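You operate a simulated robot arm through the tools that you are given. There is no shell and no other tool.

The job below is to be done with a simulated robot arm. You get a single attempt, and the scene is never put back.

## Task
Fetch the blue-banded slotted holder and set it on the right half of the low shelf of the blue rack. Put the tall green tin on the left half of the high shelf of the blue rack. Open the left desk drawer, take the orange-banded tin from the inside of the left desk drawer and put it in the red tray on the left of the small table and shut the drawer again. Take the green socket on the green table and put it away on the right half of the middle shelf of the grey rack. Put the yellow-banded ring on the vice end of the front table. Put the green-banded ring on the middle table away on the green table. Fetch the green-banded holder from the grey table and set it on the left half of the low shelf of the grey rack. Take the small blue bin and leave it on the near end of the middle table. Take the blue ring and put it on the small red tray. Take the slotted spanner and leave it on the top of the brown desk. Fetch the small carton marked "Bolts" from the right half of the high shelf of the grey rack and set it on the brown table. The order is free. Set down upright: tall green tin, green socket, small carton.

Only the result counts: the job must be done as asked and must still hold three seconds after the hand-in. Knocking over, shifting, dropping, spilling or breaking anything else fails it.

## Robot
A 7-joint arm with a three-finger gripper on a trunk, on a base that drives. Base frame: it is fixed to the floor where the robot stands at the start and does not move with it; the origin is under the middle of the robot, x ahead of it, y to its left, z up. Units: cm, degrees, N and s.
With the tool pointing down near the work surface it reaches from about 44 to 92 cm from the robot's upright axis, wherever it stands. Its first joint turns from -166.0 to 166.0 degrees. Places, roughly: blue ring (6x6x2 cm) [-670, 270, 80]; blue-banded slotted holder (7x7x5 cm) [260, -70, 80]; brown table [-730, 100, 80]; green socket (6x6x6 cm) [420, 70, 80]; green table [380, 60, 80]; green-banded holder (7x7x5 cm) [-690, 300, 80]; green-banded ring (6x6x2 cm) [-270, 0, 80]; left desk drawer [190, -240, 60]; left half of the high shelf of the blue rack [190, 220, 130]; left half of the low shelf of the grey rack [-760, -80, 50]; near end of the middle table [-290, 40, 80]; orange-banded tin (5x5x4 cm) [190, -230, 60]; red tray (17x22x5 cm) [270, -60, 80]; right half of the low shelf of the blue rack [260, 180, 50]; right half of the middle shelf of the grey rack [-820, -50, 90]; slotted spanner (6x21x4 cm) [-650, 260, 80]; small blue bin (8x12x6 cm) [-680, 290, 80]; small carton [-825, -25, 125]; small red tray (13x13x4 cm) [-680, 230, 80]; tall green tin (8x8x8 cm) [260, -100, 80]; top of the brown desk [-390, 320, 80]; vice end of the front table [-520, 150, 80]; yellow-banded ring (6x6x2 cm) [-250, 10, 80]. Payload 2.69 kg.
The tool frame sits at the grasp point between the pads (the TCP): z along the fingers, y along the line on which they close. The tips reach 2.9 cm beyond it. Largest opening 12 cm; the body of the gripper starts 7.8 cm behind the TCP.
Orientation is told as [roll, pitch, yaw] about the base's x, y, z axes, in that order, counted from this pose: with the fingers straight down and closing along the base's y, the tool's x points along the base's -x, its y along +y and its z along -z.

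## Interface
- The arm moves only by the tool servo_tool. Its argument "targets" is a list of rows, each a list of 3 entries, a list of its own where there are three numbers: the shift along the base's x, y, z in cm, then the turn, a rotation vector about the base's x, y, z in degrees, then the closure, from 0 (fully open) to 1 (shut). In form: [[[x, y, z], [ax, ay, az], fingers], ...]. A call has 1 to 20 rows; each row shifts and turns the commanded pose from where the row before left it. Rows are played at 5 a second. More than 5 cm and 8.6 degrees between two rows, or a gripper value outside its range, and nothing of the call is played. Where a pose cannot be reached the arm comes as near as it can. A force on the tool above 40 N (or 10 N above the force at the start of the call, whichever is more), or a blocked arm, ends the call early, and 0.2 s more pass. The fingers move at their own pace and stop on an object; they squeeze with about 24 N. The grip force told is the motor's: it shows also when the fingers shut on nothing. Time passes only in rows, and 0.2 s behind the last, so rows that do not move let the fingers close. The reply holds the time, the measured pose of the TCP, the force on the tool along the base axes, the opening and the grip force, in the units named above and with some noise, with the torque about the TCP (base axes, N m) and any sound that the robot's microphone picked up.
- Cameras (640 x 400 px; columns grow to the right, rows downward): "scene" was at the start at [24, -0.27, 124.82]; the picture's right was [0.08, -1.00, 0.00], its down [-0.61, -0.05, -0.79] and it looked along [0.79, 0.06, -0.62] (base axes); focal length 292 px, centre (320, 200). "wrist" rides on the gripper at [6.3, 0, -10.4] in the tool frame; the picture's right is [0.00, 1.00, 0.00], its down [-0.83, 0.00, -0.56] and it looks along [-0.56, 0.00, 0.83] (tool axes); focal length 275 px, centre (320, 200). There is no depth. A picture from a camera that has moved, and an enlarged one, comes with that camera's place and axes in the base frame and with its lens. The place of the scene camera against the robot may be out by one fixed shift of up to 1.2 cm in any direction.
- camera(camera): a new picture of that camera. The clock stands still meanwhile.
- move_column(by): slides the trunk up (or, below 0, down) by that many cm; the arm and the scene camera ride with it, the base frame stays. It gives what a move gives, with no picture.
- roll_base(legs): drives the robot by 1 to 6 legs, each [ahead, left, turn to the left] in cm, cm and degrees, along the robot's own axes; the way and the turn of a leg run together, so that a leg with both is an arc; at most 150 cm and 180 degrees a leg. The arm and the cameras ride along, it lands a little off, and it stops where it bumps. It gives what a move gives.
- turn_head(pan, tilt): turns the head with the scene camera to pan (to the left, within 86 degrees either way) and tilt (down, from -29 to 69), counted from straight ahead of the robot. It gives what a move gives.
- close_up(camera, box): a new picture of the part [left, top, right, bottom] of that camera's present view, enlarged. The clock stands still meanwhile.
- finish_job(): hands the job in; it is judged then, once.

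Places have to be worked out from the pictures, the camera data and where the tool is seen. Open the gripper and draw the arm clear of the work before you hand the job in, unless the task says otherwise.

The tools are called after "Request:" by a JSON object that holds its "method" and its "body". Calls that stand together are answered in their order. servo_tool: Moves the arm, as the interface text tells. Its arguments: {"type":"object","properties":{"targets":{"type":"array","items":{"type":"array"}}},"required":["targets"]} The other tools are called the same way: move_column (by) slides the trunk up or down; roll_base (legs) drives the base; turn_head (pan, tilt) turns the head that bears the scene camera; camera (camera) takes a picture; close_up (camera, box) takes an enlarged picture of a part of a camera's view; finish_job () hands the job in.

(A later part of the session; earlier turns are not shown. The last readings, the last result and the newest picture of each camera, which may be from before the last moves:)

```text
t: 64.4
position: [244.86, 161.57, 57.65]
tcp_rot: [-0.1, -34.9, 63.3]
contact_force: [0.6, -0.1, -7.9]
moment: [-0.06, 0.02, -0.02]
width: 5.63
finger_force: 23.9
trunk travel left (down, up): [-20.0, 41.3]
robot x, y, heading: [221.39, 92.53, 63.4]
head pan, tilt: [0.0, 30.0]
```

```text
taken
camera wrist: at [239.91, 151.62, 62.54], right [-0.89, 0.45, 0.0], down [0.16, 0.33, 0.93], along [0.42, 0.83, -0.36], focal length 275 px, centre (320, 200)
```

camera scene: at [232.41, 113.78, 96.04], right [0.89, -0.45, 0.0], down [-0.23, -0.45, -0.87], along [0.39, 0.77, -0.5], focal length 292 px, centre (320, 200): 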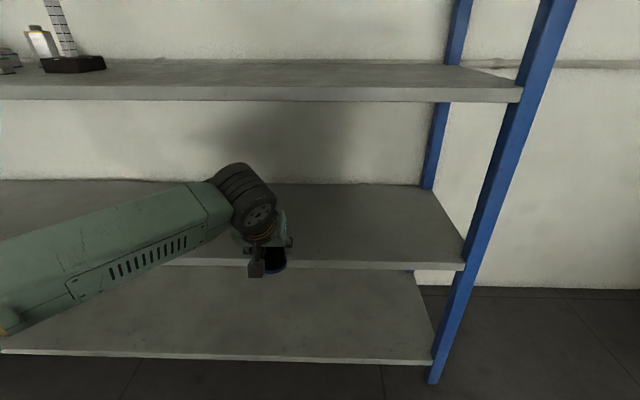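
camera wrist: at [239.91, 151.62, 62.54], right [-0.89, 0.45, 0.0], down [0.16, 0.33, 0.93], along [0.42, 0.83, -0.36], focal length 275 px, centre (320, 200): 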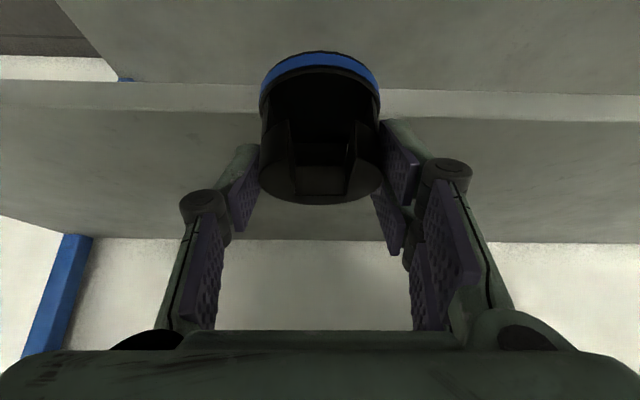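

Front lip is about 4–5 cm ahead of the fingers. I drive 8 cm more, then check the position before lowering.

Request:
{"method": "roll_base", "body": {"legs": [[8, 0, 0]]}}

Request:
{"method": "servo_tool", "body": {"targets": [[[1.0, 2.0, 0], [0, 0, 0], 1], [[1.0, 2.0, 0], [0, 0, 0], 1]]}}

Request:
{"method": "camera", "body": {"camera": "scene"}}

Request:
{"method": "camera", "body": {"camera": "wrist"}}

```text
t: 65.5
position: [248.75, 168.86, 57.55]
tcp_rot: [-0.1, -35.0, 63.2]
contact_force: [0.7, -0.4, -8.2]
moment: [-0.05, 0.03, 0.0]
width: 5.65
finger_force: 23.8
trunk travel left (down, up): [-20.0, 41.3]
robot x, y, heading: [225.23, 99.86, 63.0]
head pan, tilt: [0.0, 30.0]
```

```text
t: 66.1
position: [250.5, 172.99, 57.63]
tcp_rot: [-0.2, -34.9, 63.1]
contact_force: [0.4, -1.0, -7.9]
moment: [-0.08, -0.01, -0.01]
width: 5.65
finger_force: 24.3
trunk travel left (down, up): [-20.0, 41.3]
robot x, y, heading: [225.1, 100.04, 63.1]
head pan, tilt: [0.0, 30.0]
```

```text
taken
camera scene: at [236.13, 121.02, 96.04], right [0.89, -0.45, 0.0], down [-0.23, -0.45, -0.87], along [0.39, 0.77, -0.5], focal length 292 px, centre (320, 200)
```

scene: 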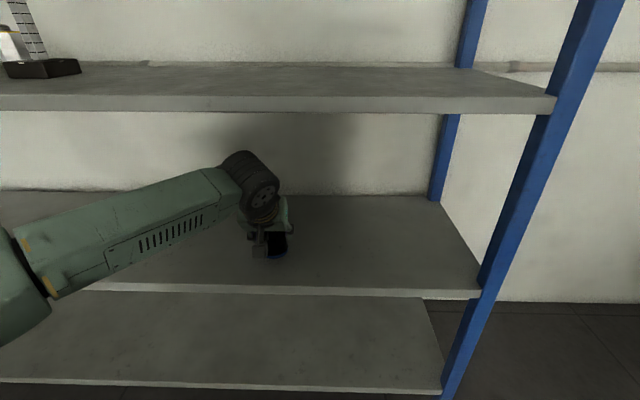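

```text
taken
camera wrist: at [245.61, 163.03, 62.51], right [-0.89, 0.45, 0.0], down [0.16, 0.33, 0.93], along [0.42, 0.83, -0.36], focal length 275 px, centre (320, 200)
```

wrist: 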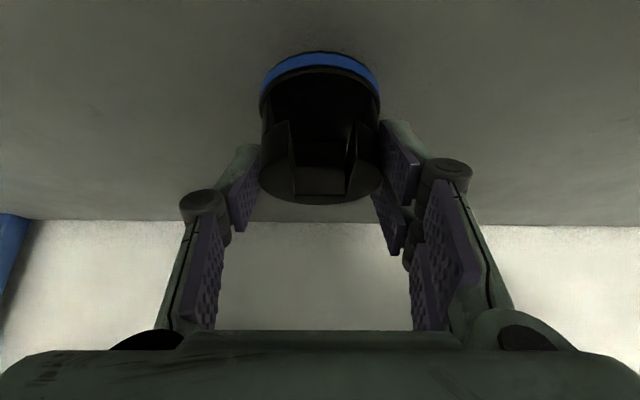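

The holder hangs over the shelf about 8–9 cm behind the lip. I lower in small steps watching the force for contact.

Request:
{"method": "servo_tool", "body": {"targets": [[[0, 0, -0.8], [0, 0, 0], 1], [[0, 0, -0.7], [0, 0, 0], 1]]}}

Request:
{"method": "servo_tool", "body": {"targets": [[[0, 0, -0.4], [0, 0, 0], 1]]}}

Request:
{"method": "servo_tool", "body": {"targets": [[[0, 0, -0.4], [0, 0, 0], 1]]}}

```text
t: 66.7
position: [250.58, 172.82, 56.05]
tcp_rot: [-0.2, -34.9, 63.1]
contact_force: [0.3, 0.6, -7.2]
moment: [-0.1, 0.06, -0.01]
width: 5.65
finger_force: 23.8
trunk travel left (down, up): [-20.0, 41.3]
robot x, y, heading: [225.16, 100.17, 62.8]
head pan, tilt: [0.0, 30.0]
```

```text
t: 67.1
position: [250.62, 172.87, 55.47]
tcp_rot: [-0.1, -34.9, 63.2]
contact_force: [0.5, 0.3, -7.9]
moment: [-0.08, 0.03, 0.0]
width: 5.68
finger_force: 23.9
trunk travel left (down, up): [-20.0, 41.3]
robot x, y, heading: [225.34, 100.06, 63.1]
head pan, tilt: [0.0, 30.0]
```

```text
t: 67.5
position: [250.68, 172.84, 55.39]
tcp_rot: [0.0, -35.2, 63.1]
contact_force: [-2.6, -1.2, 0.5]
moment: [0.06, 0.38, 0.08]
width: 5.64
finger_force: 24.2
trunk travel left (down, up): [-20.0, 41.3]
robot x, y, heading: [225.02, 99.96, 63.1]
head pan, tilt: [0.0, 30.0]
```

Contact: the vertical force swung from -8 to +0.5 N, so the holder rests on the shelf (surface ≈51). I open the fingers.

Request:
{"method": "servo_tool", "body": {"targets": [[[0, 0, 0], [0, 0, 0], 0.6], [[0, 0, 0], [0, 0, 0], 0.4], [[0, 0, 0], [0, 0, 0], 0.15], [[0, 0, 0], [0, 0, 0], 0.15], [[0, 0, 0], [0, 0, 0], 0.15]]}}

Request:
{"method": "camera", "body": {"camera": "wrist"}}

```text
t: 68.7
position: [250.62, 172.92, 55.39]
tcp_rot: [-0.1, -35.0, 63.1]
contact_force: [-0.9, 0.2, -0.2]
moment: [-0.01, -0.01, 0.01]
width: 10.21
finger_force: 0.0
trunk travel left (down, up): [-20.0, 41.3]
robot x, y, heading: [224.87, 99.96, 63.1]
head pan, tilt: [0.0, 30.0]
```

```text
taken
camera wrist: at [245.7, 162.85, 60.29], right [-0.89, 0.45, 0.0], down [0.16, 0.33, 0.93], along [0.42, 0.83, -0.36], focal length 275 px, centre (320, 200)
```

wrist: 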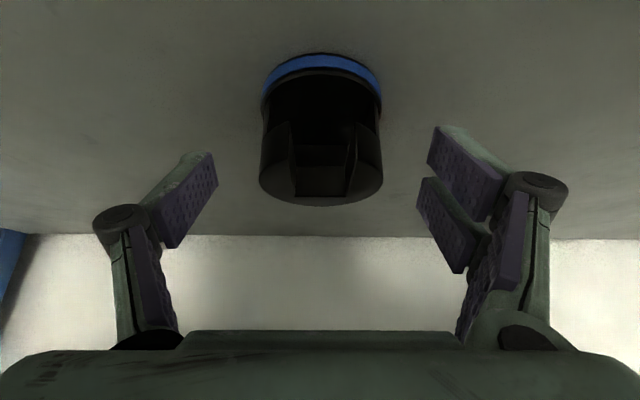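

Released cleanly. I withdraw the hand backwards out of the rack and verify.

Request:
{"method": "servo_tool", "body": {"targets": [[[-0.9, -1.8, 0.3], [0, 0, 0], 0.15], [[-1.8, -3.6, 0.5], [0, 0, 0], 0.15], [[-2.0, -4.0, 0.5], [0, 0, 0], 0.15], [[-2.0, -4.0, 0.5], [0, 0, 0], 0.15], [[-2.0, -4.0, 0.5], [0, 0, 0], 0.15]]}}

Request:
{"method": "roll_base", "body": {"legs": [[-40, 0, 0]]}}

Request:
{"method": "camera", "body": {"camera": "scene"}}

Request:
{"method": "camera", "body": {"camera": "wrist"}}

```text
t: 69.9
position: [241.89, 155.05, 57.63]
tcp_rot: [0.0, -35.0, 63.0]
contact_force: [0.0, 0.3, 0.0]
moment: [0.0, 0.01, 0.02]
width: 10.21
finger_force: 0.0
trunk travel left (down, up): [-20.0, 41.3]
robot x, y, heading: [225.36, 99.78, 63.1]
head pan, tilt: [0.0, 30.0]
```

```text
t: 72.4
position: [223.71, 119.4, 57.78]
tcp_rot: [-0.1, -34.8, 63.2]
contact_force: [-0.5, 0.3, 0.0]
moment: [-0.01, 0.03, -0.01]
width: 10.23
finger_force: 0.0
trunk travel left (down, up): [-20.0, 41.3]
robot x, y, heading: [207.04, 64.16, 63.5]
head pan, tilt: [0.0, 30.0]
```

```text
taken
camera scene: at [217.9, 85.18, 96.05], right [0.89, -0.45, 0.0], down [-0.23, -0.45, -0.87], along [0.39, 0.77, -0.5], focal length 292 px, centre (320, 200)
```

scene: 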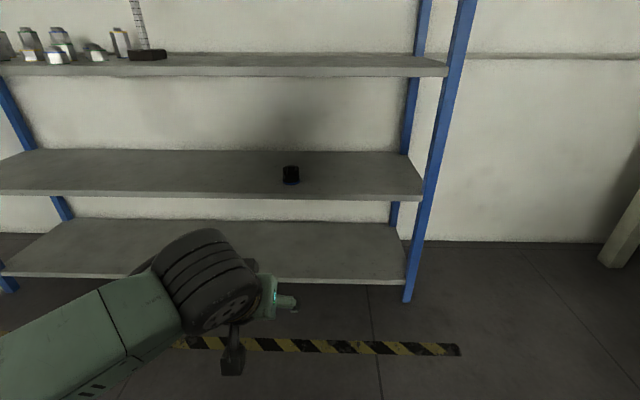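

```text
taken
camera wrist: at [218.77, 109.47, 62.65], right [-0.89, 0.45, 0.0], down [0.16, 0.33, 0.93], along [0.42, 0.83, -0.36], focal length 275 px, centre (320, 200)
```

wrist: 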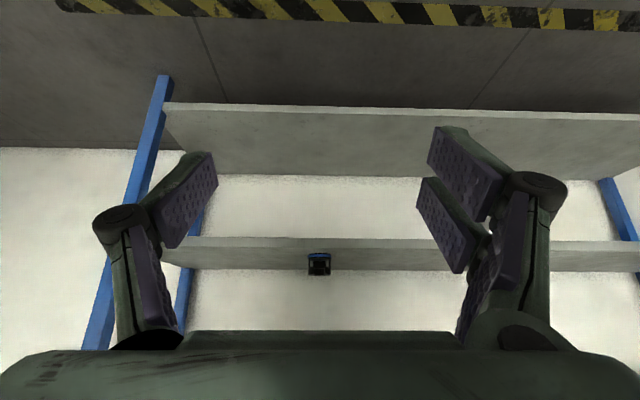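

The holder stands on the right half of the low shelf. Next the green tin: I raise the trunk, turn back towards the small table and move in front of the tin.

Request:
{"method": "move_column", "body": {"by": 41}}

Request:
{"method": "roll_base", "body": {"legs": [[-10, 0, 0], [0, 0, -93.5], [0, -120, 0], [25, 0, 0]]}}

Request:
{"method": "camera", "body": {"camera": "scene"}}

Request:
{"method": "camera", "body": {"camera": "wrist"}}

```text
refused: 41 is not a number from -40 to 40
```

```text
t: 88.3
position: [214.99, -81.25, 57.58]
tcp_rot: [-0.2, -34.9, -30.8]
contact_force: [-1.2, 0.1, -0.5]
moment: [0.01, 0.0, 0.0]
width: 10.18
finger_force: 0.0
trunk travel left (down, up): [-20.0, 41.3]
robot x, y, heading: [161.09, -60.91, -31.0]
head pan, tilt: [0.0, 30.0]
```

```text
taken
camera scene: at [181.93, -74.24, 96.06], right [-0.51, -0.86, 0.0], down [-0.43, 0.26, -0.87], along [0.74, -0.44, -0.5], focal length 292 px, centre (320, 200)
```

scene: 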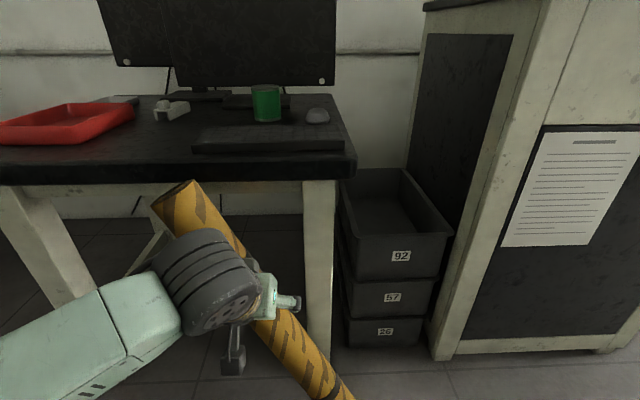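

```text
taken
camera wrist: at [205.45, -75.57, 62.66], right [0.51, 0.86, 0.0], down [0.31, -0.18, 0.93], along [0.8, -0.48, -0.36], focal length 275 px, centre (320, 200)
```

wrist: 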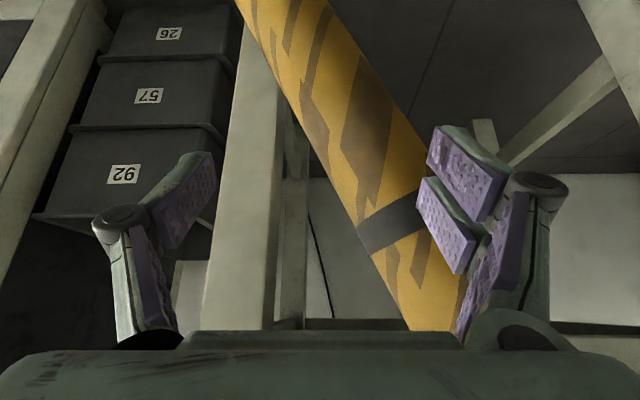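

The 41 cm raise was refused so I arrived with a low arm, close to the roll (no contact, forces are nil). I back off 25 cm right away and then raise the trunk by 40.

Request:
{"method": "roll_base", "body": {"legs": [[-25, 0, 0]]}}

Request:
{"method": "move_column", "body": {"by": 40}}

Request:
{"method": "camera", "body": {"camera": "scene"}}

```text
t: 90.1
position: [193.89, -68.55, 57.69]
tcp_rot: [-0.1, -34.8, -30.8]
contact_force: [-0.2, 0.2, -0.4]
moment: [-0.01, 0.02, -0.02]
width: 10.2
finger_force: 0.2
trunk travel left (down, up): [-20.0, 41.3]
robot x, y, heading: [140.05, -48.11, -30.9]
head pan, tilt: [0.0, 30.0]
```

```text
t: 93.9
position: [193.97, -68.57, 97.65]
tcp_rot: [-0.1, -34.9, -30.8]
contact_force: [-0.7, -0.3, -0.8]
moment: [0.01, -0.01, 0.02]
width: 10.22
finger_force: 0.2
trunk travel left (down, up): [-60.0, 1.3]
robot x, y, heading: [139.92, -47.99, -30.8]
head pan, tilt: [0.0, 30.0]
```

```text
taken
camera scene: at [160.88, -61.61, 136.05], right [-0.51, -0.86, 0.0], down [-0.43, 0.26, -0.87], along [0.74, -0.44, -0.5], focal length 292 px, centre (320, 200)
```

scene: 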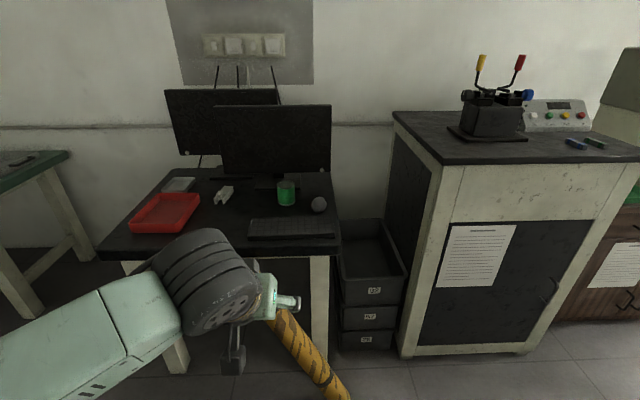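

The roll is untouched and the tin stands at about (255, -100.5). I drive 43 ahead and 6 left, then look with the wrist camera.

Request:
{"method": "roll_base", "body": {"legs": [[43, 6, 0]]}}

Request:
{"method": "camera", "body": {"camera": "wrist"}}

Request:
{"method": "camera", "body": {"camera": "scene"}}

```text
t: 96.5
position: [233.15, -86.11, 97.76]
tcp_rot: [-0.1, -34.9, -31.4]
contact_force: [0.4, -0.3, -0.6]
moment: [0.03, 0.01, -0.02]
width: 10.18
finger_force: 0.1
trunk travel left (down, up): [-60.0, 1.3]
robot x, y, heading: [178.84, -64.99, -31.2]
head pan, tilt: [0.0, 30.0]
```

```text
taken
camera wrist: at [223.69, -80.24, 102.63], right [0.52, 0.85, 0.0], down [0.31, -0.19, 0.93], along [0.8, -0.48, -0.36], focal length 275 px, centre (320, 200)
```

wrist: 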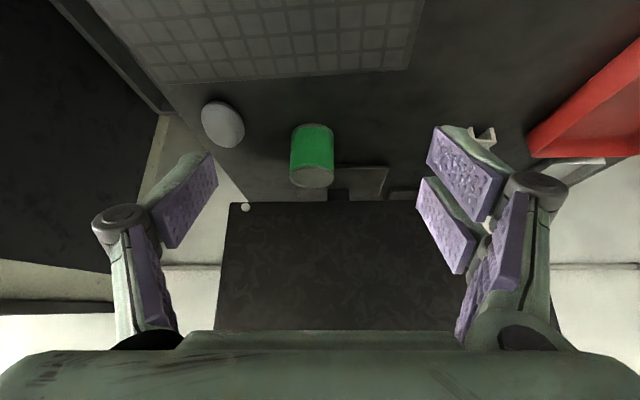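

```text
taken
camera scene: at [200.21, -78.7, 136.04], right [-0.52, -0.85, 0.0], down [-0.43, 0.26, -0.87], along [0.74, -0.45, -0.5], focal length 292 px, centre (320, 200)
```

scene: 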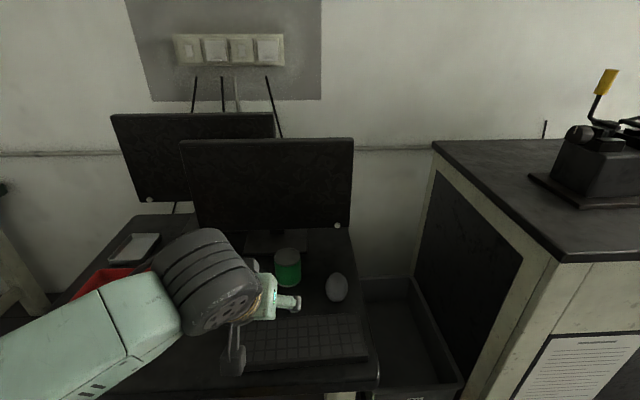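

The tin is about 6.5 cm wide, centred near (255.7, -100.9). I move the hand above it with 40° tilt, then check alignment before descending.

Request:
{"method": "servo_tool", "body": {"targets": [[[3.76, -2.47, 0], [-2.6, -4.3, 0], 0.15], [[3.76, -2.47, 0], [0, 0, 0], 0.15], [[3.76, -2.47, 0], [0, 0, 0], 0.15], [[3.76, -2.47, 0], [0, 0, 0], 0.15], [[3.76, -2.47, 0], [0, 0, 0], 0.15], [[3.75, -2.45, 0], [0, 0, 0], 0.15], [[0, 0, -3], [0, 0, 0], 0.15]]}}

Request:
{"method": "camera", "body": {"camera": "wrist"}}

Request:
{"method": "camera", "body": {"camera": "scene"}}

```text
t: 98.1
position: [255.61, -100.82, 94.82]
tcp_rot: [0.0, -40.1, -31.6]
contact_force: [0.2, 0.9, -0.3]
moment: [0.02, -0.02, 0.02]
width: 10.18
finger_force: 0.0
trunk travel left (down, up): [-60.0, 1.3]
robot x, y, heading: [179.2, -64.94, -31.6]
head pan, tilt: [0.0, 30.0]
```

```text
taken
camera wrist: at [245.84, -94.81, 98.69], right [0.52, 0.85, 0.0], down [0.24, -0.14, 0.96], along [0.82, -0.5, -0.28], focal length 275 px, centre (320, 200)
```

wrist: 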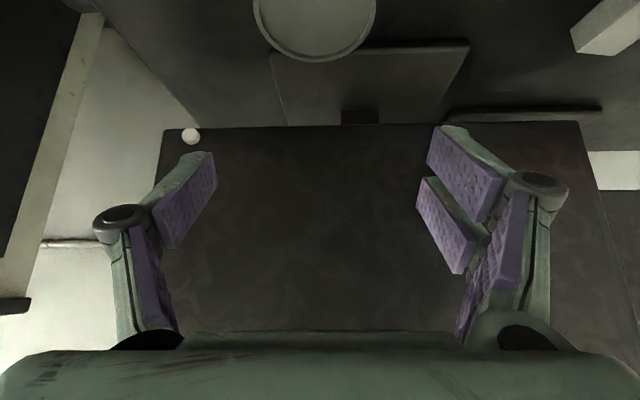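

```text
taken
camera scene: at [200.19, -78.68, 136.06], right [-0.52, -0.85, 0.0], down [-0.43, 0.26, -0.87], along [0.74, -0.45, -0.5], focal length 292 px, centre (320, 200)
```

scene: 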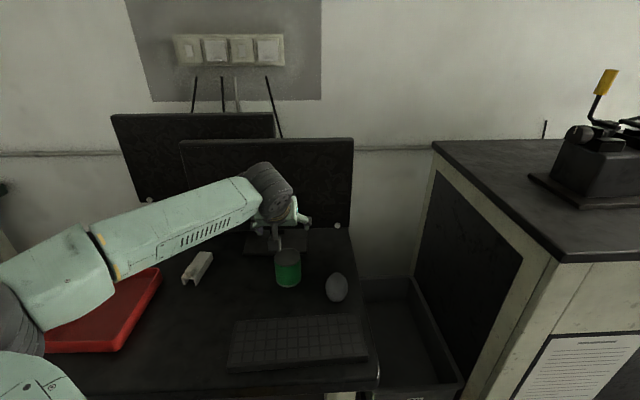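

Alignment is good (lid centred between the fingers). I descend to z≈82.3 around the tin.

Request:
{"method": "servo_tool", "body": {"targets": [[[0, 0, -4], [0, 0, 0], 0.15], [[0, 0, -4], [0, 0, 0], 0.15], [[0, 0, -3], [0, 0, 0], 0.15], [[0, 0, -1.5], [0, 0, 0], 0.15]]}}

Request:
{"method": "camera", "body": {"camera": "wrist"}}

```text
t: 99.1
position: [255.66, -100.8, 82.12]
tcp_rot: [0.0, -39.9, -31.5]
contact_force: [-0.4, -0.5, 0.4]
moment: [0.01, -0.01, -0.03]
width: 10.19
finger_force: 0.0
trunk travel left (down, up): [-60.0, 1.3]
robot x, y, heading: [179.48, -64.58, -31.4]
head pan, tilt: [0.0, 30.0]
```

```text
taken
camera wrist: at [245.86, -94.86, 86.07], right [0.52, 0.85, 0.0], down [0.24, -0.14, 0.96], along [0.82, -0.5, -0.28], focal length 275 px, centre (320, 200)
```

wrist: 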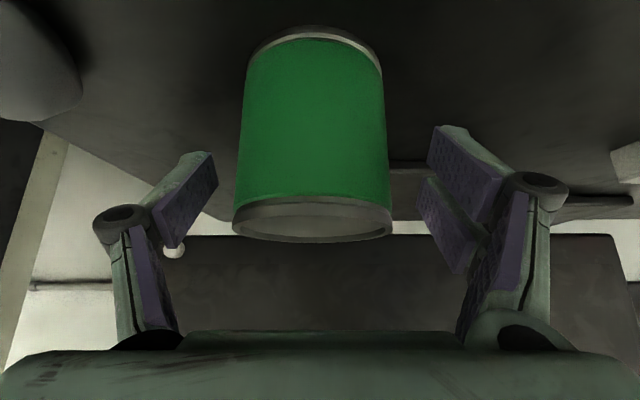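

Tin is between the pads (77–84 cm high, about 6.9 wide). I close on it.

Request:
{"method": "servo_tool", "body": {"targets": [[[0, 0, 0], [0, 0, 0], 1], [[0, 0, 0], [0, 0, 0], 1], [[0, 0, 0], [0, 0, 0], 1], [[0, 0, 0], [0, 0, 0], 1], [[0, 0, 0], [0, 0, 0], 1]]}}

Request:
{"method": "servo_tool", "body": {"targets": [[[0, 0, 1], [0, 0, 0], 1], [[0, 0, 2], [0, 0, 0], 1], [[0, 0, 3], [0, 0, 0], 1], [[0, 0, 4], [0, 0, 0], 1], [[0, 0, 4], [0, 0, 0], 1]]}}

Request:
{"method": "camera", "body": {"camera": "wrist"}}

```text
t: 100.3
position: [255.53, -100.86, 82.26]
tcp_rot: [0.0, -39.9, -31.4]
contact_force: [-0.8, -1.1, 1.3]
moment: [-0.11, 0.06, -0.03]
width: 6.94
finger_force: 24.1
trunk travel left (down, up): [-60.0, 1.3]
robot x, y, heading: [178.94, -64.93, -31.6]
head pan, tilt: [0.0, 30.0]
```

```text
t: 101.5
position: [255.43, -100.72, 96.35]
tcp_rot: [0.1, -39.9, -31.6]
contact_force: [0.1, 0.1, -2.9]
moment: [0.02, 0.01, 0.03]
width: 6.93
finger_force: 24.2
trunk travel left (down, up): [-60.0, 1.3]
robot x, y, heading: [179.23, -64.69, -31.2]
head pan, tilt: [0.0, 30.0]
```

```text
taken
camera wrist: at [245.69, -94.74, 100.28], right [0.52, 0.85, 0.0], down [0.24, -0.14, 0.96], along [0.82, -0.5, -0.28], focal length 275 px, centre (320, 200)
```

wrist: 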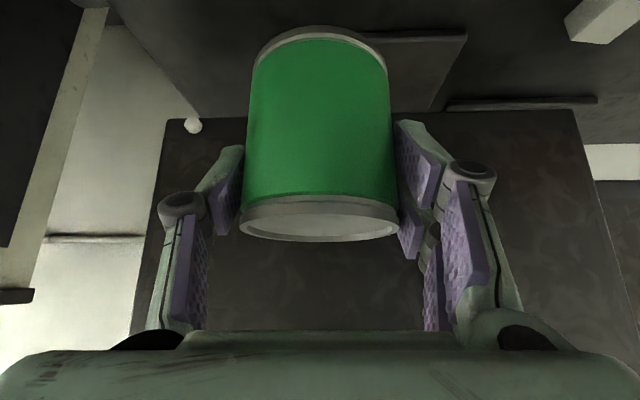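

The tin is held (about 0.3 kg). I back off, turn to the blue rack and drive to in front of its left half.

Request:
{"method": "roll_base", "body": {"legs": [[-50, 0, 0], [0, 0, 94], [60, 42, 0]]}}

Request:
{"method": "camera", "body": {"camera": "scene"}}

```text
t: 112.1
position: [163.08, 111.32, 96.33]
tcp_rot: [-0.1, -39.9, 59.9]
contact_force: [-0.5, 0.0, -4.2]
moment: [-0.03, -0.02, -0.01]
width: 6.95
finger_force: 23.7
trunk travel left (down, up): [-60.0, 1.3]
robot x, y, heading: [129.08, 34.19, 60.0]
head pan, tilt: [0.0, 30.0]
```

```text
taken
camera scene: at [141.26, 54.78, 136.04], right [0.87, -0.5, 0.0], down [-0.25, -0.43, -0.87], along [0.43, 0.75, -0.5], focal length 292 px, centre (320, 200)
```

scene: 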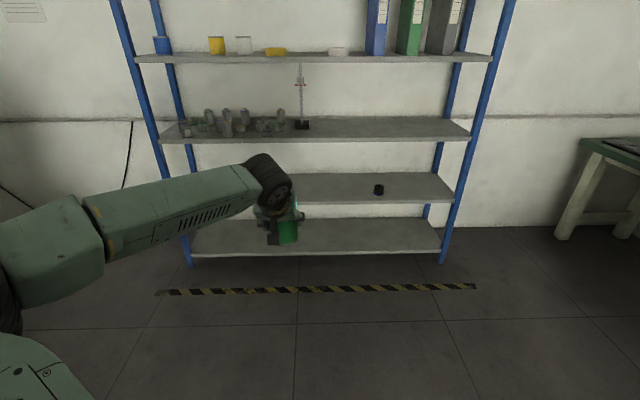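

I look closer at the high shelf to find free room in its left half.

Request:
{"method": "close_up", "body": {"camera": "scene", "box": [110, 0, 380, 150]}}

```text
2.37 times, centred on (245, 75) of scene
camera zoom: at [141.26, 54.78, 136.04], right [0.87, -0.5, 0.0], down [-0.25, -0.43, -0.87], along [0.43, 0.75, -0.5], focal length 692 px, centre (498, 496)
```

zoom: 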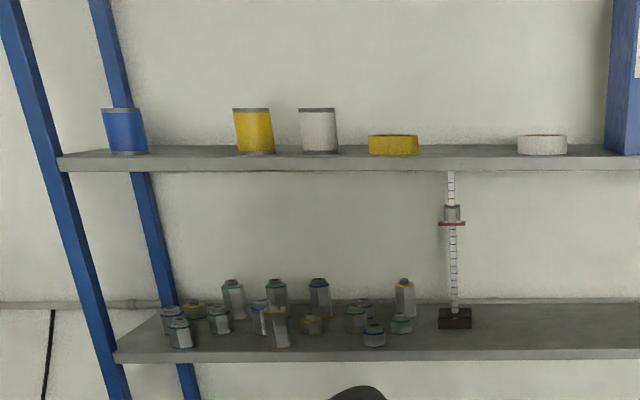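

There is a ~17.7 cm wide gap between the blue and the yellow pots in the left half; I'll aim at its middle, about (163, 217.6), shelf z≈126.3. First I raise the tool here in free space.

Request:
{"method": "servo_tool", "body": {"targets": [[[0, 0, 4], [0, 0, 0], 1], [[0, 0, 4], [0, 0, 0], 1], [[0, 0, 4], [0, 0, 0], 1], [[0, 0, 4], [0, 0, 0], 1], [[0, 0, 4], [0, 0, 0], 1], [[0, 0, 4], [0, 0, 0], 1], [[0, 0, 4], [0, 0, 0], 1], [[0, 0, 4], [0, 0, 0], 1], [[0, 0, 4], [0, 0, 0], 1], [[0, 0, 3.5], [0, 0, 0], 1]]}}

Request:
{"method": "camera", "body": {"camera": "scene"}}

Request:
{"method": "camera", "body": {"camera": "wrist"}}

```text
t: 114.3
position: [163.33, 111.11, 136.04]
tcp_rot: [-0.1, -39.7, 60.0]
contact_force: [-0.7, -0.2, -3.2]
moment: [0.02, 0.01, -0.01]
width: 6.93
finger_force: 24.6
trunk travel left (down, up): [-60.0, 1.3]
robot x, y, heading: [129.4, 34.18, 60.1]
head pan, tilt: [0.0, 30.0]
```

```text
taken
camera scene: at [141.34, 54.71, 136.04], right [0.87, -0.5, 0.0], down [-0.25, -0.43, -0.87], along [0.43, 0.75, -0.5], focal length 292 px, centre (320, 200)
```

scene: 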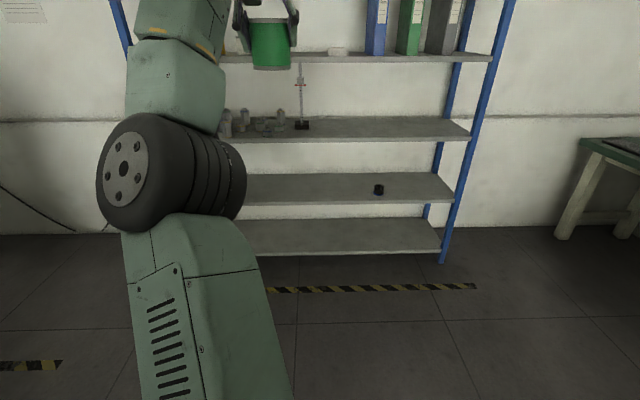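

```text
taken
camera wrist: at [157.65, 101.23, 139.97], right [-0.87, 0.5, 0.0], down [0.14, 0.25, 0.96], along [0.48, 0.83, -0.28], focal length 275 px, centre (320, 200)
```

wrist: 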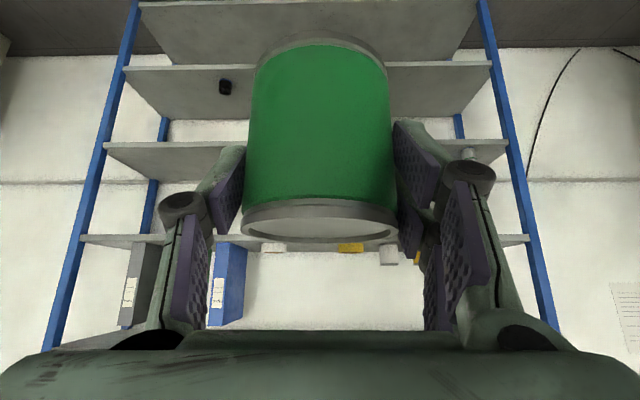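

The arm reaches fine at that height. I drive left and ahead to come squarely in front of the gap, then check with the wrist camera.

Request:
{"method": "roll_base", "body": {"legs": [[45, 49, 3]]}}

Request:
{"method": "camera", "body": {"camera": "wrist"}}

Request:
{"method": "camera", "body": {"camera": "scene"}}

```text
t: 118.7
position: [136.02, 175.16, 136.04]
tcp_rot: [0.0, -39.9, 63.0]
contact_force: [0.1, 0.4, -3.4]
moment: [-0.03, 0.0, 0.02]
width: 6.93
finger_force: 23.7
trunk travel left (down, up): [-60.0, 1.3]
robot x, y, heading: [106.03, 96.36, 62.9]
head pan, tilt: [0.0, 30.0]
```

```text
taken
camera wrist: at [130.87, 164.87, 139.99], right [-0.89, 0.45, 0.0], down [0.12, 0.25, 0.96], along [0.43, 0.86, -0.28], focal length 275 px, centre (320, 200)
```

wrist: 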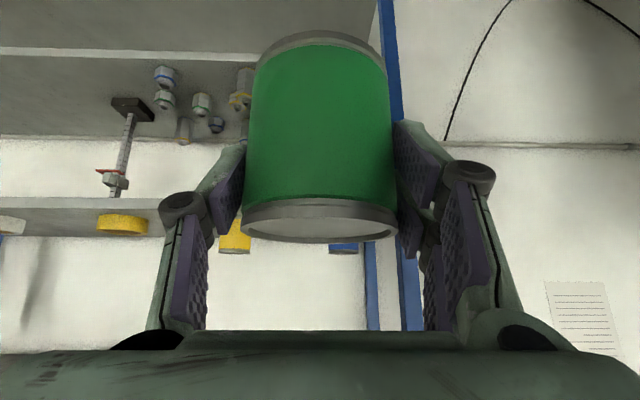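

```text
taken
camera scene: at [117.0, 117.58, 136.04], right [0.89, -0.45, 0.0], down [-0.23, -0.45, -0.87], along [0.39, 0.77, -0.5], focal length 292 px, centre (320, 200)
```

scene: 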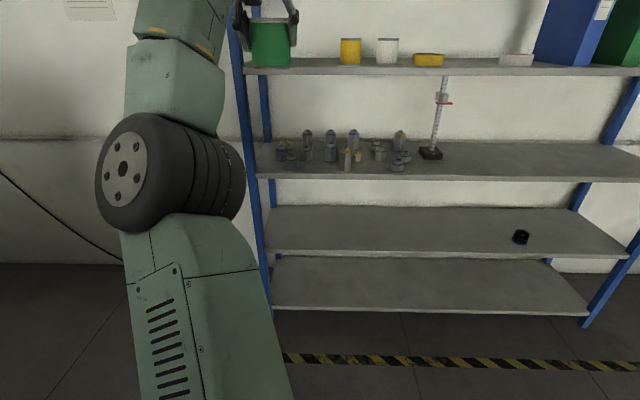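

From the wrist view the gap centre is about 7 cm to my right and 50 cm ahead. I drive half of it and re-measure.

Request:
{"method": "roll_base", "body": {"legs": [[24, -6.5, 0]]}}

Request:
{"method": "camera", "body": {"camera": "wrist"}}

Request:
{"method": "camera", "body": {"camera": "scene"}}

```text
t: 120.5
position: [151.78, 193.34, 136.0]
tcp_rot: [0.0, -39.8, 63.4]
contact_force: [0.4, 1.2, -3.3]
moment: [-0.06, 0.0, 0.0]
width: 6.93
finger_force: 23.8
trunk travel left (down, up): [-60.0, 1.3]
robot x, y, heading: [122.24, 114.06, 63.4]
head pan, tilt: [0.0, 30.0]
```

```text
taken
camera wrist: at [146.56, 183.0, 139.95], right [-0.9, 0.45, 0.0], down [0.12, 0.25, 0.96], along [0.43, 0.86, -0.28], focal length 275 px, centre (320, 200)
```

wrist: 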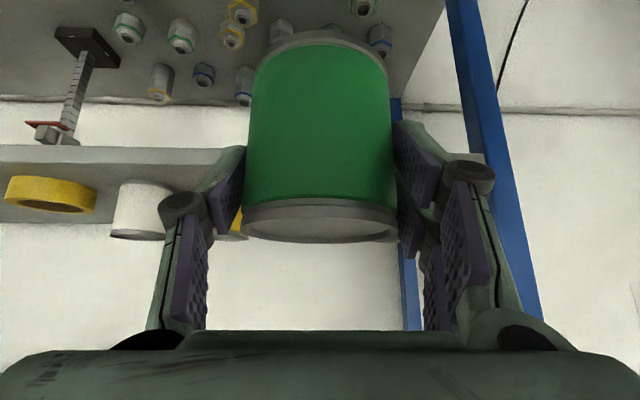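

```text
taken
camera scene: at [133.06, 135.6, 136.03], right [0.89, -0.45, 0.0], down [-0.22, -0.45, -0.87], along [0.39, 0.77, -0.5], focal length 292 px, centre (320, 200)
```

scene: 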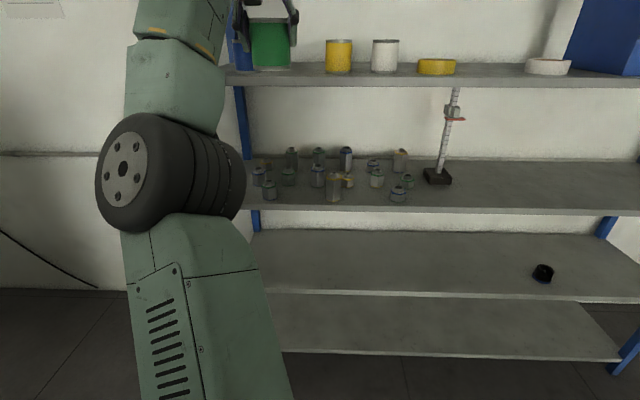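

Yellow pot's near edge is at about +9.5 cm and blue's at −9.4 cm from the gap centre; I'm 1.5 cm left of centre. I drive 18 ahead, 1.6 right and re-check.

Request:
{"method": "roll_base", "body": {"legs": [[18, -1.6, -0.3]]}}

Request:
{"method": "camera", "body": {"camera": "wrist"}}

Request:
{"method": "camera", "body": {"camera": "scene"}}

```text
t: 122.0
position: [161.62, 208.77, 136.01]
tcp_rot: [0.0, -39.8, 63.2]
contact_force: [0.4, 1.0, -3.2]
moment: [-0.04, 0.04, -0.01]
width: 6.95
finger_force: 23.2
trunk travel left (down, up): [-60.0, 1.3]
robot x, y, heading: [131.92, 129.89, 63.2]
head pan, tilt: [0.0, 30.0]
```

```text
taken
camera wrist: at [156.51, 198.48, 139.93], right [-0.89, 0.45, 0.0], down [0.12, 0.25, 0.96], along [0.43, 0.86, -0.28], focal length 275 px, centre (320, 200)
```

wrist: 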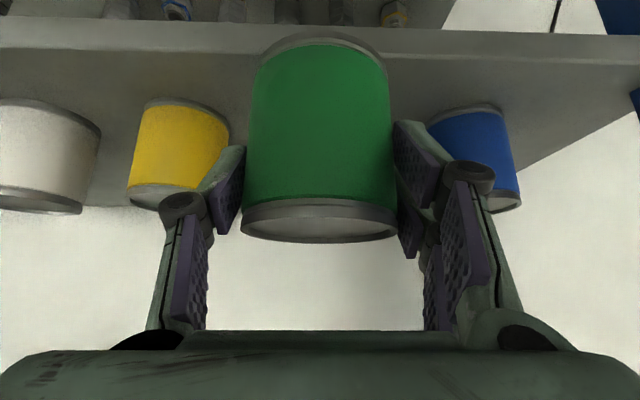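

```text
taken
camera scene: at [142.8, 151.13, 136.03], right [0.89, -0.45, 0.0], down [-0.23, -0.45, -0.87], along [0.39, 0.77, -0.5], focal length 292 px, centre (320, 200)
```

scene: 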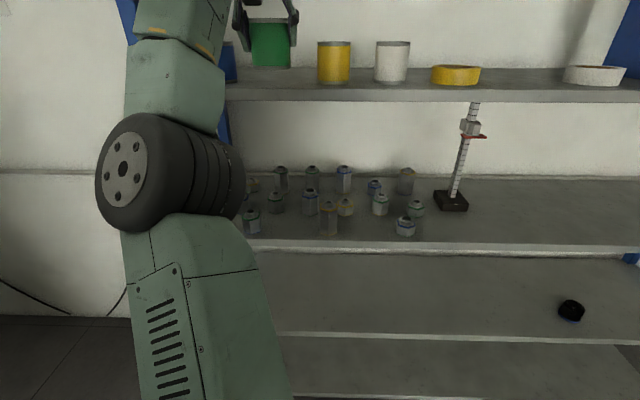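

Gap is −8.0…+9.6 cm around my line; I shift 0.8 cm left and move 10 cm ahead with the arm, still about 4.5 cm above the shelf.

Request:
{"method": "servo_tool", "body": {"targets": [[[-0.7, 0.36, 0], [0, 0, 0], 1], [[1.5, 3.0, 0], [0, 0, 0], 1], [[1.5, 3.0, 0], [0, 0, 0], 1], [[1.5, 3.0, 0], [0, 0, 0], 1]]}}

Request:
{"method": "camera", "body": {"camera": "wrist"}}

Request:
{"method": "close_up", "body": {"camera": "scene", "box": [200, 0, 480, 120]}}

```text
t: 123.0
position: [164.72, 214.31, 132.23]
tcp_rot: [0.0, -40.1, 63.3]
contact_force: [-0.2, 0.2, -1.8]
moment: [-0.04, 0.0, 0.02]
width: 6.92
finger_force: 24.3
out of reach, approached as far as the arm can: row 2, 3, 4
trunk travel left (down, up): [-60.0, 1.3]
robot x, y, heading: [131.75, 129.59, 63.1]
head pan, tilt: [0.0, 30.0]
```

```text
taken
camera wrist: at [159.54, 203.86, 135.99], right [-0.89, 0.45, 0.0], down [0.12, 0.25, 0.96], along [0.43, 0.86, -0.28], focal length 275 px, centre (320, 200)
```

wrist: 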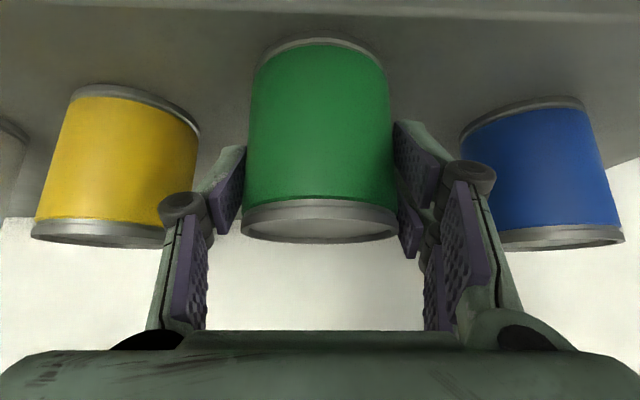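

```text
2.29 times, centred on (340, 60) of scene
camera zoom: at [142.74, 151.05, 136.06], right [0.89, -0.45, 0.0], down [-0.23, -0.45, -0.87], along [0.39, 0.77, -0.5], focal length 667 px, centre (274, 520)
```

zoom: 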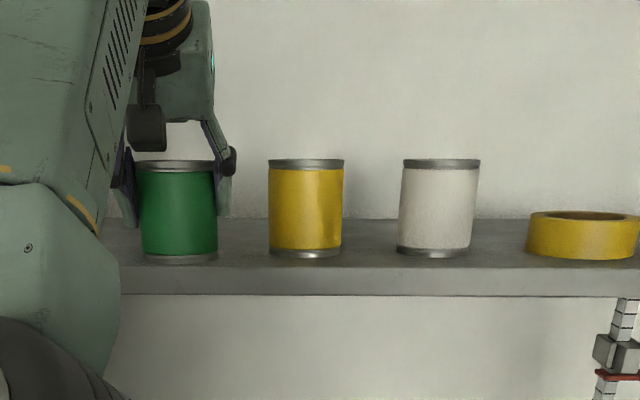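

The arm ran out of reach and sank a little. I pull back 7 cm so it regains height, then use the base for the extra distance.

Request:
{"method": "servo_tool", "body": {"targets": [[[-1.5, -3.0, 0], [0, 0, 0], 1], [[-1.5, -3.0, 0], [0, 0, 0], 1]]}}

```text
t: 123.6
position: [162.02, 208.1, 132.04]
tcp_rot: [0.0, -39.9, 63.1]
contact_force: [-0.1, -0.7, -2.9]
moment: [-0.01, 0.02, 0.0]
width: 6.91
finger_force: 24.1
trunk travel left (down, up): [-60.0, 1.3]
robot x, y, heading: [132.14, 130.01, 63.0]
head pan, tilt: [0.0, 30.0]
```

I raise 3 cm and shift 1 cm left, then drive the base 9.5 cm ahead.

Request:
{"method": "servo_tool", "body": {"targets": [[[-0.45, 0.22, 1.5], [0, 0, 0], 1], [[-0.45, 0.22, 1.5], [0, 0, 0], 1]]}}

Request:
{"method": "roll_base", "body": {"legs": [[9.5, 0, 0]]}}

Request:
{"method": "camera", "body": {"camera": "wrist"}}

```text
t: 124.2
position: [161.01, 208.5, 134.93]
tcp_rot: [0.0, -39.8, 63.1]
contact_force: [0.1, -0.3, -3.2]
moment: [-0.01, 0.04, -0.02]
width: 6.9
finger_force: 23.6
trunk travel left (down, up): [-60.0, 1.3]
robot x, y, heading: [131.79, 129.77, 63.1]
head pan, tilt: [0.0, 30.0]
```

```text
t: 125.3
position: [165.19, 217.21, 134.86]
tcp_rot: [-0.1, -39.8, 63.3]
contact_force: [-0.5, 0.2, -4.6]
moment: [-0.04, 0.0, 0.02]
width: 6.92
finger_force: 24.2
trunk travel left (down, up): [-60.0, 1.3]
robot x, y, heading: [136.05, 138.56, 63.3]
head pan, tilt: [0.0, 30.0]
```

```text
taken
camera wrist: at [160.1, 206.9, 138.81], right [-0.89, 0.45, 0.0], down [0.12, 0.26, 0.96], along [0.43, 0.86, -0.28], focal length 275 px, centre (320, 200)
```

wrist: 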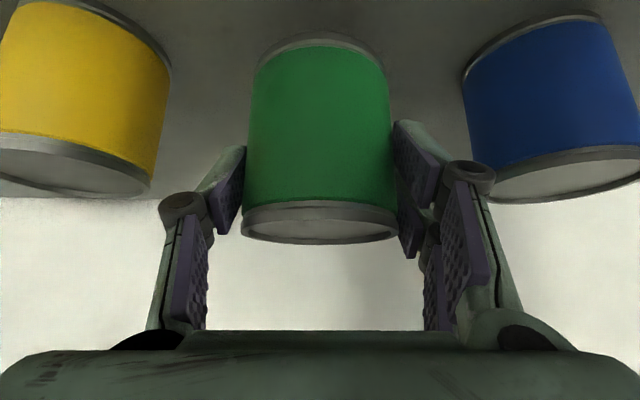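

Centred between the pots and about 7–8 cm inside the front edge. I lower step by step watching the force.

Request:
{"method": "servo_tool", "body": {"targets": [[[0, 0, -1.2], [0, 0, 0], 1], [[0, 0, -1.0], [0, 0, 0], 1]]}}

Request:
{"method": "servo_tool", "body": {"targets": [[[0, 0, -0.5], [0, 0, 0], 1]]}}

Request:
{"method": "servo_tool", "body": {"targets": [[[0, 0, -0.4], [0, 0, 0], 1]]}}

```text
t: 126.0
position: [165.19, 217.12, 132.7]
tcp_rot: [-0.1, -39.8, 63.3]
contact_force: [-0.1, 0.4, -3.2]
moment: [-0.03, 0.03, 0.03]
width: 6.9
finger_force: 23.9
trunk travel left (down, up): [-60.0, 1.3]
robot x, y, heading: [135.98, 138.35, 63.1]
head pan, tilt: [0.0, 30.0]
```

```text
t: 126.3
position: [165.03, 217.22, 132.16]
tcp_rot: [-0.1, -39.9, 63.3]
contact_force: [-0.3, 0.9, -3.0]
moment: [-0.02, 0.0, 0.0]
width: 6.91
finger_force: 24.2
trunk travel left (down, up): [-60.0, 1.3]
robot x, y, heading: [135.9, 138.53, 63.1]
head pan, tilt: [0.0, 30.0]
```

```text
t: 126.8
position: [165.14, 217.04, 132.1]
tcp_rot: [-0.1, -40.0, 63.3]
contact_force: [-1.0, 3.2, 9.6]
moment: [-0.12, -0.03, 0.03]
width: 6.9
finger_force: 24.0
trunk travel left (down, up): [-60.0, 1.3]
robot x, y, heading: [135.73, 138.28, 63.2]
head pan, tilt: [0.0, 30.0]
```

Contact at z 132.1 (+9.6 N). I relieve slightly and open the fingers just enough.

Request:
{"method": "servo_tool", "body": {"targets": [[[0, 0, 0.2], [0, 0, 0], 1], [[0, 0, 0], [0, 0, 0], 0.35], [[0, 0, 0], [0, 0, 0], 0.25], [[0, 0, 0], [0, 0, 0], 0.25], [[0, 0, 0], [0, 0, 0], 0.25]]}}

Request:
{"method": "camera", "body": {"camera": "wrist"}}

```text
t: 128.0
position: [165.23, 216.96, 132.02]
tcp_rot: [-0.1, -39.8, 63.2]
contact_force: [1.2, -0.2, -0.5]
moment: [-0.01, 0.01, 0.02]
width: 8.99
finger_force: 0.0
trunk travel left (down, up): [-60.0, 1.3]
robot x, y, heading: [136.19, 138.58, 63.4]
head pan, tilt: [0.0, 30.0]
```

```text
taken
camera wrist: at [160.09, 206.72, 136.0], right [-0.89, 0.45, 0.0], down [0.12, 0.25, 0.96], along [0.43, 0.86, -0.28], focal length 275 px, centre (320, 200)
```

wrist: 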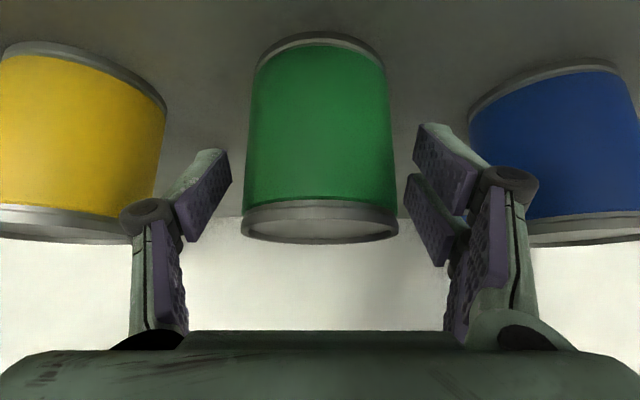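

Released, with clearance to both pots. I withdraw straight back.

Request:
{"method": "servo_tool", "body": {"targets": [[[-0.7, -1.35, 0.2], [0, 0, 0], 0.25], [[-1.35, -2.7, 0.2], [0, 0, 0], 0.25], [[-1.8, -3.6, 0.2], [0, 0, 0], 0.25], [[-1.8, -3.6, 0.2], [0, 0, 0], 0.25], [[-1.8, -3.6, 0.2], [0, 0, 0], 0.25]]}}

Request:
{"method": "roll_base", "body": {"legs": [[-45, 0, 0]]}}

Request:
{"method": "camera", "body": {"camera": "wrist"}}

Request:
{"method": "camera", "body": {"camera": "scene"}}

```text
t: 129.2
position: [158.32, 202.11, 132.82]
tcp_rot: [-0.1, -39.6, 62.7]
contact_force: [-0.2, 0.0, -0.1]
moment: [0.01, 0.04, 0.03]
width: 9.0
finger_force: 0.0
trunk travel left (down, up): [-60.0, 1.3]
robot x, y, heading: [135.91, 138.15, 63.3]
head pan, tilt: [0.0, 30.0]
```

```text
t: 131.9
position: [137.39, 161.84, 132.98]
tcp_rot: [-0.5, -39.8, 63.6]
contact_force: [0.0, 0.6, 0.2]
moment: [0.0, 0.0, -0.05]
width: 9.01
finger_force: 0.2
trunk travel left (down, up): [-60.0, 1.3]
robot x, y, heading: [115.85, 97.78, 63.6]
head pan, tilt: [0.0, 30.0]
```

```text
taken
camera wrist: at [132.17, 151.47, 136.96], right [-0.9, 0.45, -0.01], down [0.12, 0.26, 0.96], along [0.43, 0.86, -0.28], focal length 275 px, centre (320, 200)
```

wrist: 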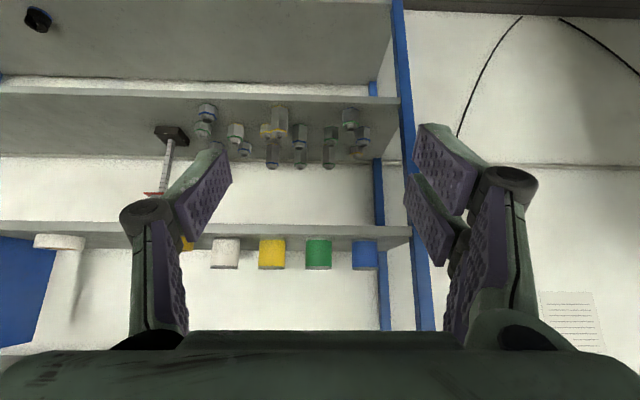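

```text
taken
camera scene: at [126.57, 119.05, 136.07], right [0.9, -0.44, 0.0], down [-0.22, -0.45, -0.87], along [0.38, 0.78, -0.5], focal length 292 px, centre (320, 200)
```

scene: 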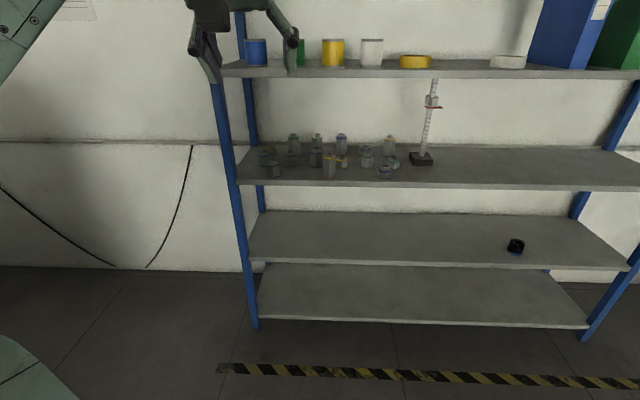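

The tin stands between the pots. Next the drawer: I tuck the arm to a compact, fingers-down pose for driving.

Request:
{"method": "servo_tool", "body": {"targets": [[[-0.84, -1.68, -3.75], [-7.17, 3.55, 0], 0], [[-0.84, -1.68, -3.75], [-7.17, 3.55, 0], 0], [[-0.84, -1.68, -3.75], [-7.17, 3.55, 0], 0], [[-0.84, -1.68, -3.75], [-7.17, 3.55, 0], 0], [[-0.84, -1.68, -3.75], [-7.17, 3.55, 0], 0], [[-0.84, -1.68, -3.75], [0, 0, 0], 0], [[-0.84, -1.68, -3.75], [0, 0, 0], 0], [[-0.84, -1.68, -3.75], [0, 0, 0], 0]]}}

Request:
{"method": "camera", "body": {"camera": "scene"}}

```text
t: 133.7
position: [130.77, 148.41, 102.97]
tcp_rot: [-0.5, 0.4, 63.6]
contact_force: [-0.4, -0.1, -0.2]
moment: [-0.02, 0.03, -0.03]
width: 11.98
finger_force: 0.0
trunk travel left (down, up): [-60.0, 1.3]
robot x, y, heading: [115.97, 97.92, 63.8]
head pan, tilt: [0.0, 30.0]
```

```text
taken
camera scene: at [126.58, 119.1, 136.06], right [0.9, -0.44, 0.0], down [-0.22, -0.45, -0.87], along [0.38, 0.78, -0.5], focal length 292 px, centre (320, 200)
```

scene: 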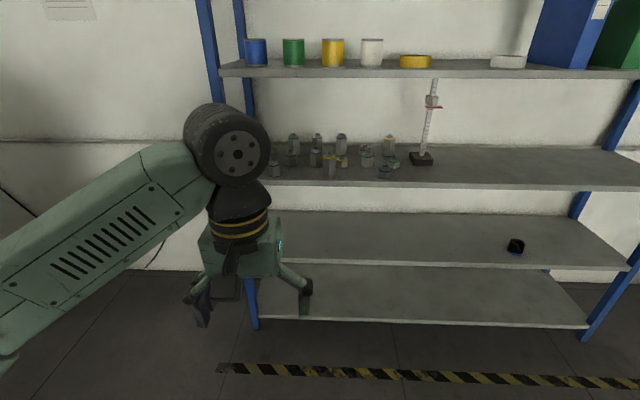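

Tin is upright and in place. I drive south toward the brown desk, keeping clear of the small table and the box.

Request:
{"method": "roll_base", "body": {"legs": [[0, 0, -154], [110, 14, 0], [95, 0, 0]]}}

Request:
{"method": "camera", "body": {"camera": "scene"}}

```text
t: 150.5
position: [148.6, -160.48, 103.19]
tcp_rot: [-0.3, 0.3, -87.9]
contact_force: [0.5, -0.1, -0.3]
moment: [0.01, -0.01, 0.04]
width: 12.0
finger_force: 0.1
trunk travel left (down, up): [-60.0, 1.3]
robot x, y, heading: [137.51, -109.1, -87.9]
head pan, tilt: [0.0, 30.0]
```

```text
taken
camera scene: at [138.39, -134.7, 136.05], right [-1.0, -0.04, 0.0], down [-0.02, 0.5, -0.87], along [0.04, -0.87, -0.5], focal length 292 px, centre (320, 200)
```

scene: 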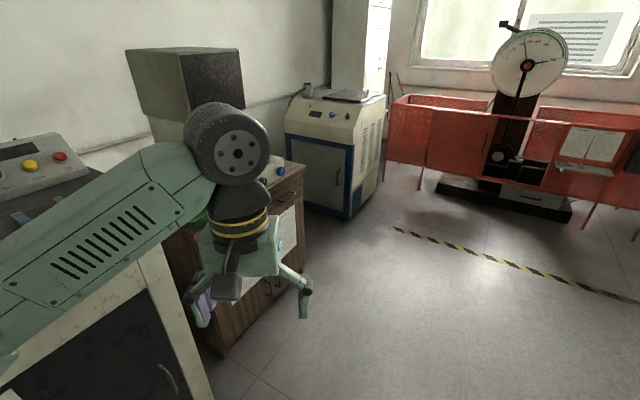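

I move diagonally to stand about 1 m in front of the brown desk and turn to face it.

Request:
{"method": "roll_base", "body": {"legs": [[72, -44, 0], [0, 0, 56.5]]}}

Request:
{"method": "camera", "body": {"camera": "scene"}}

Request:
{"method": "camera", "body": {"camera": "wrist"}}

```text
t: 157.4
position: [146.16, -200.15, 103.05]
tcp_rot: [-0.4, 0.2, -31.1]
contact_force: [-0.7, 0.9, -1.1]
moment: [0.0, -0.03, 0.03]
width: 12.0
finger_force: 0.1
trunk travel left (down, up): [-60.0, 1.3]
robot x, y, heading: [97.29, -181.42, -30.9]
head pan, tilt: [0.0, 30.0]
```

```text
taken
camera scene: at [118.11, -194.88, 136.06], right [-0.51, -0.86, 0.0], down [-0.43, 0.26, -0.87], along [0.74, -0.44, -0.5], focal length 292 px, centre (320, 200)
```

scene: 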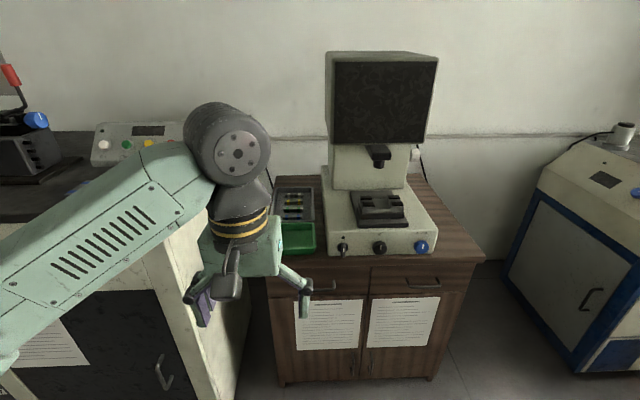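

```text
taken
camera wrist: at [140.93, -196.9, 113.52], right [0.51, 0.86, -0.01], down [0.72, -0.42, 0.55], along [0.47, -0.29, -0.83], focal length 275 px, centre (320, 200)
```

wrist: 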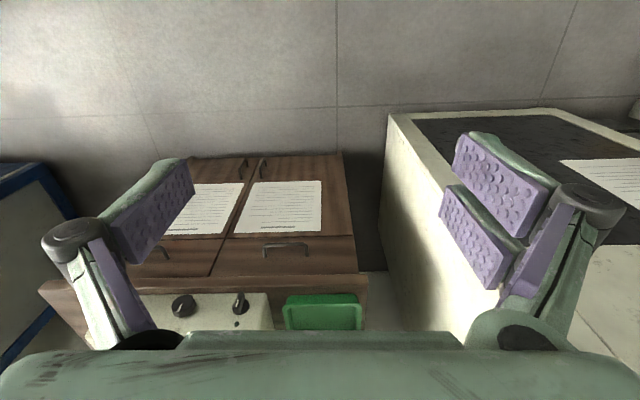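

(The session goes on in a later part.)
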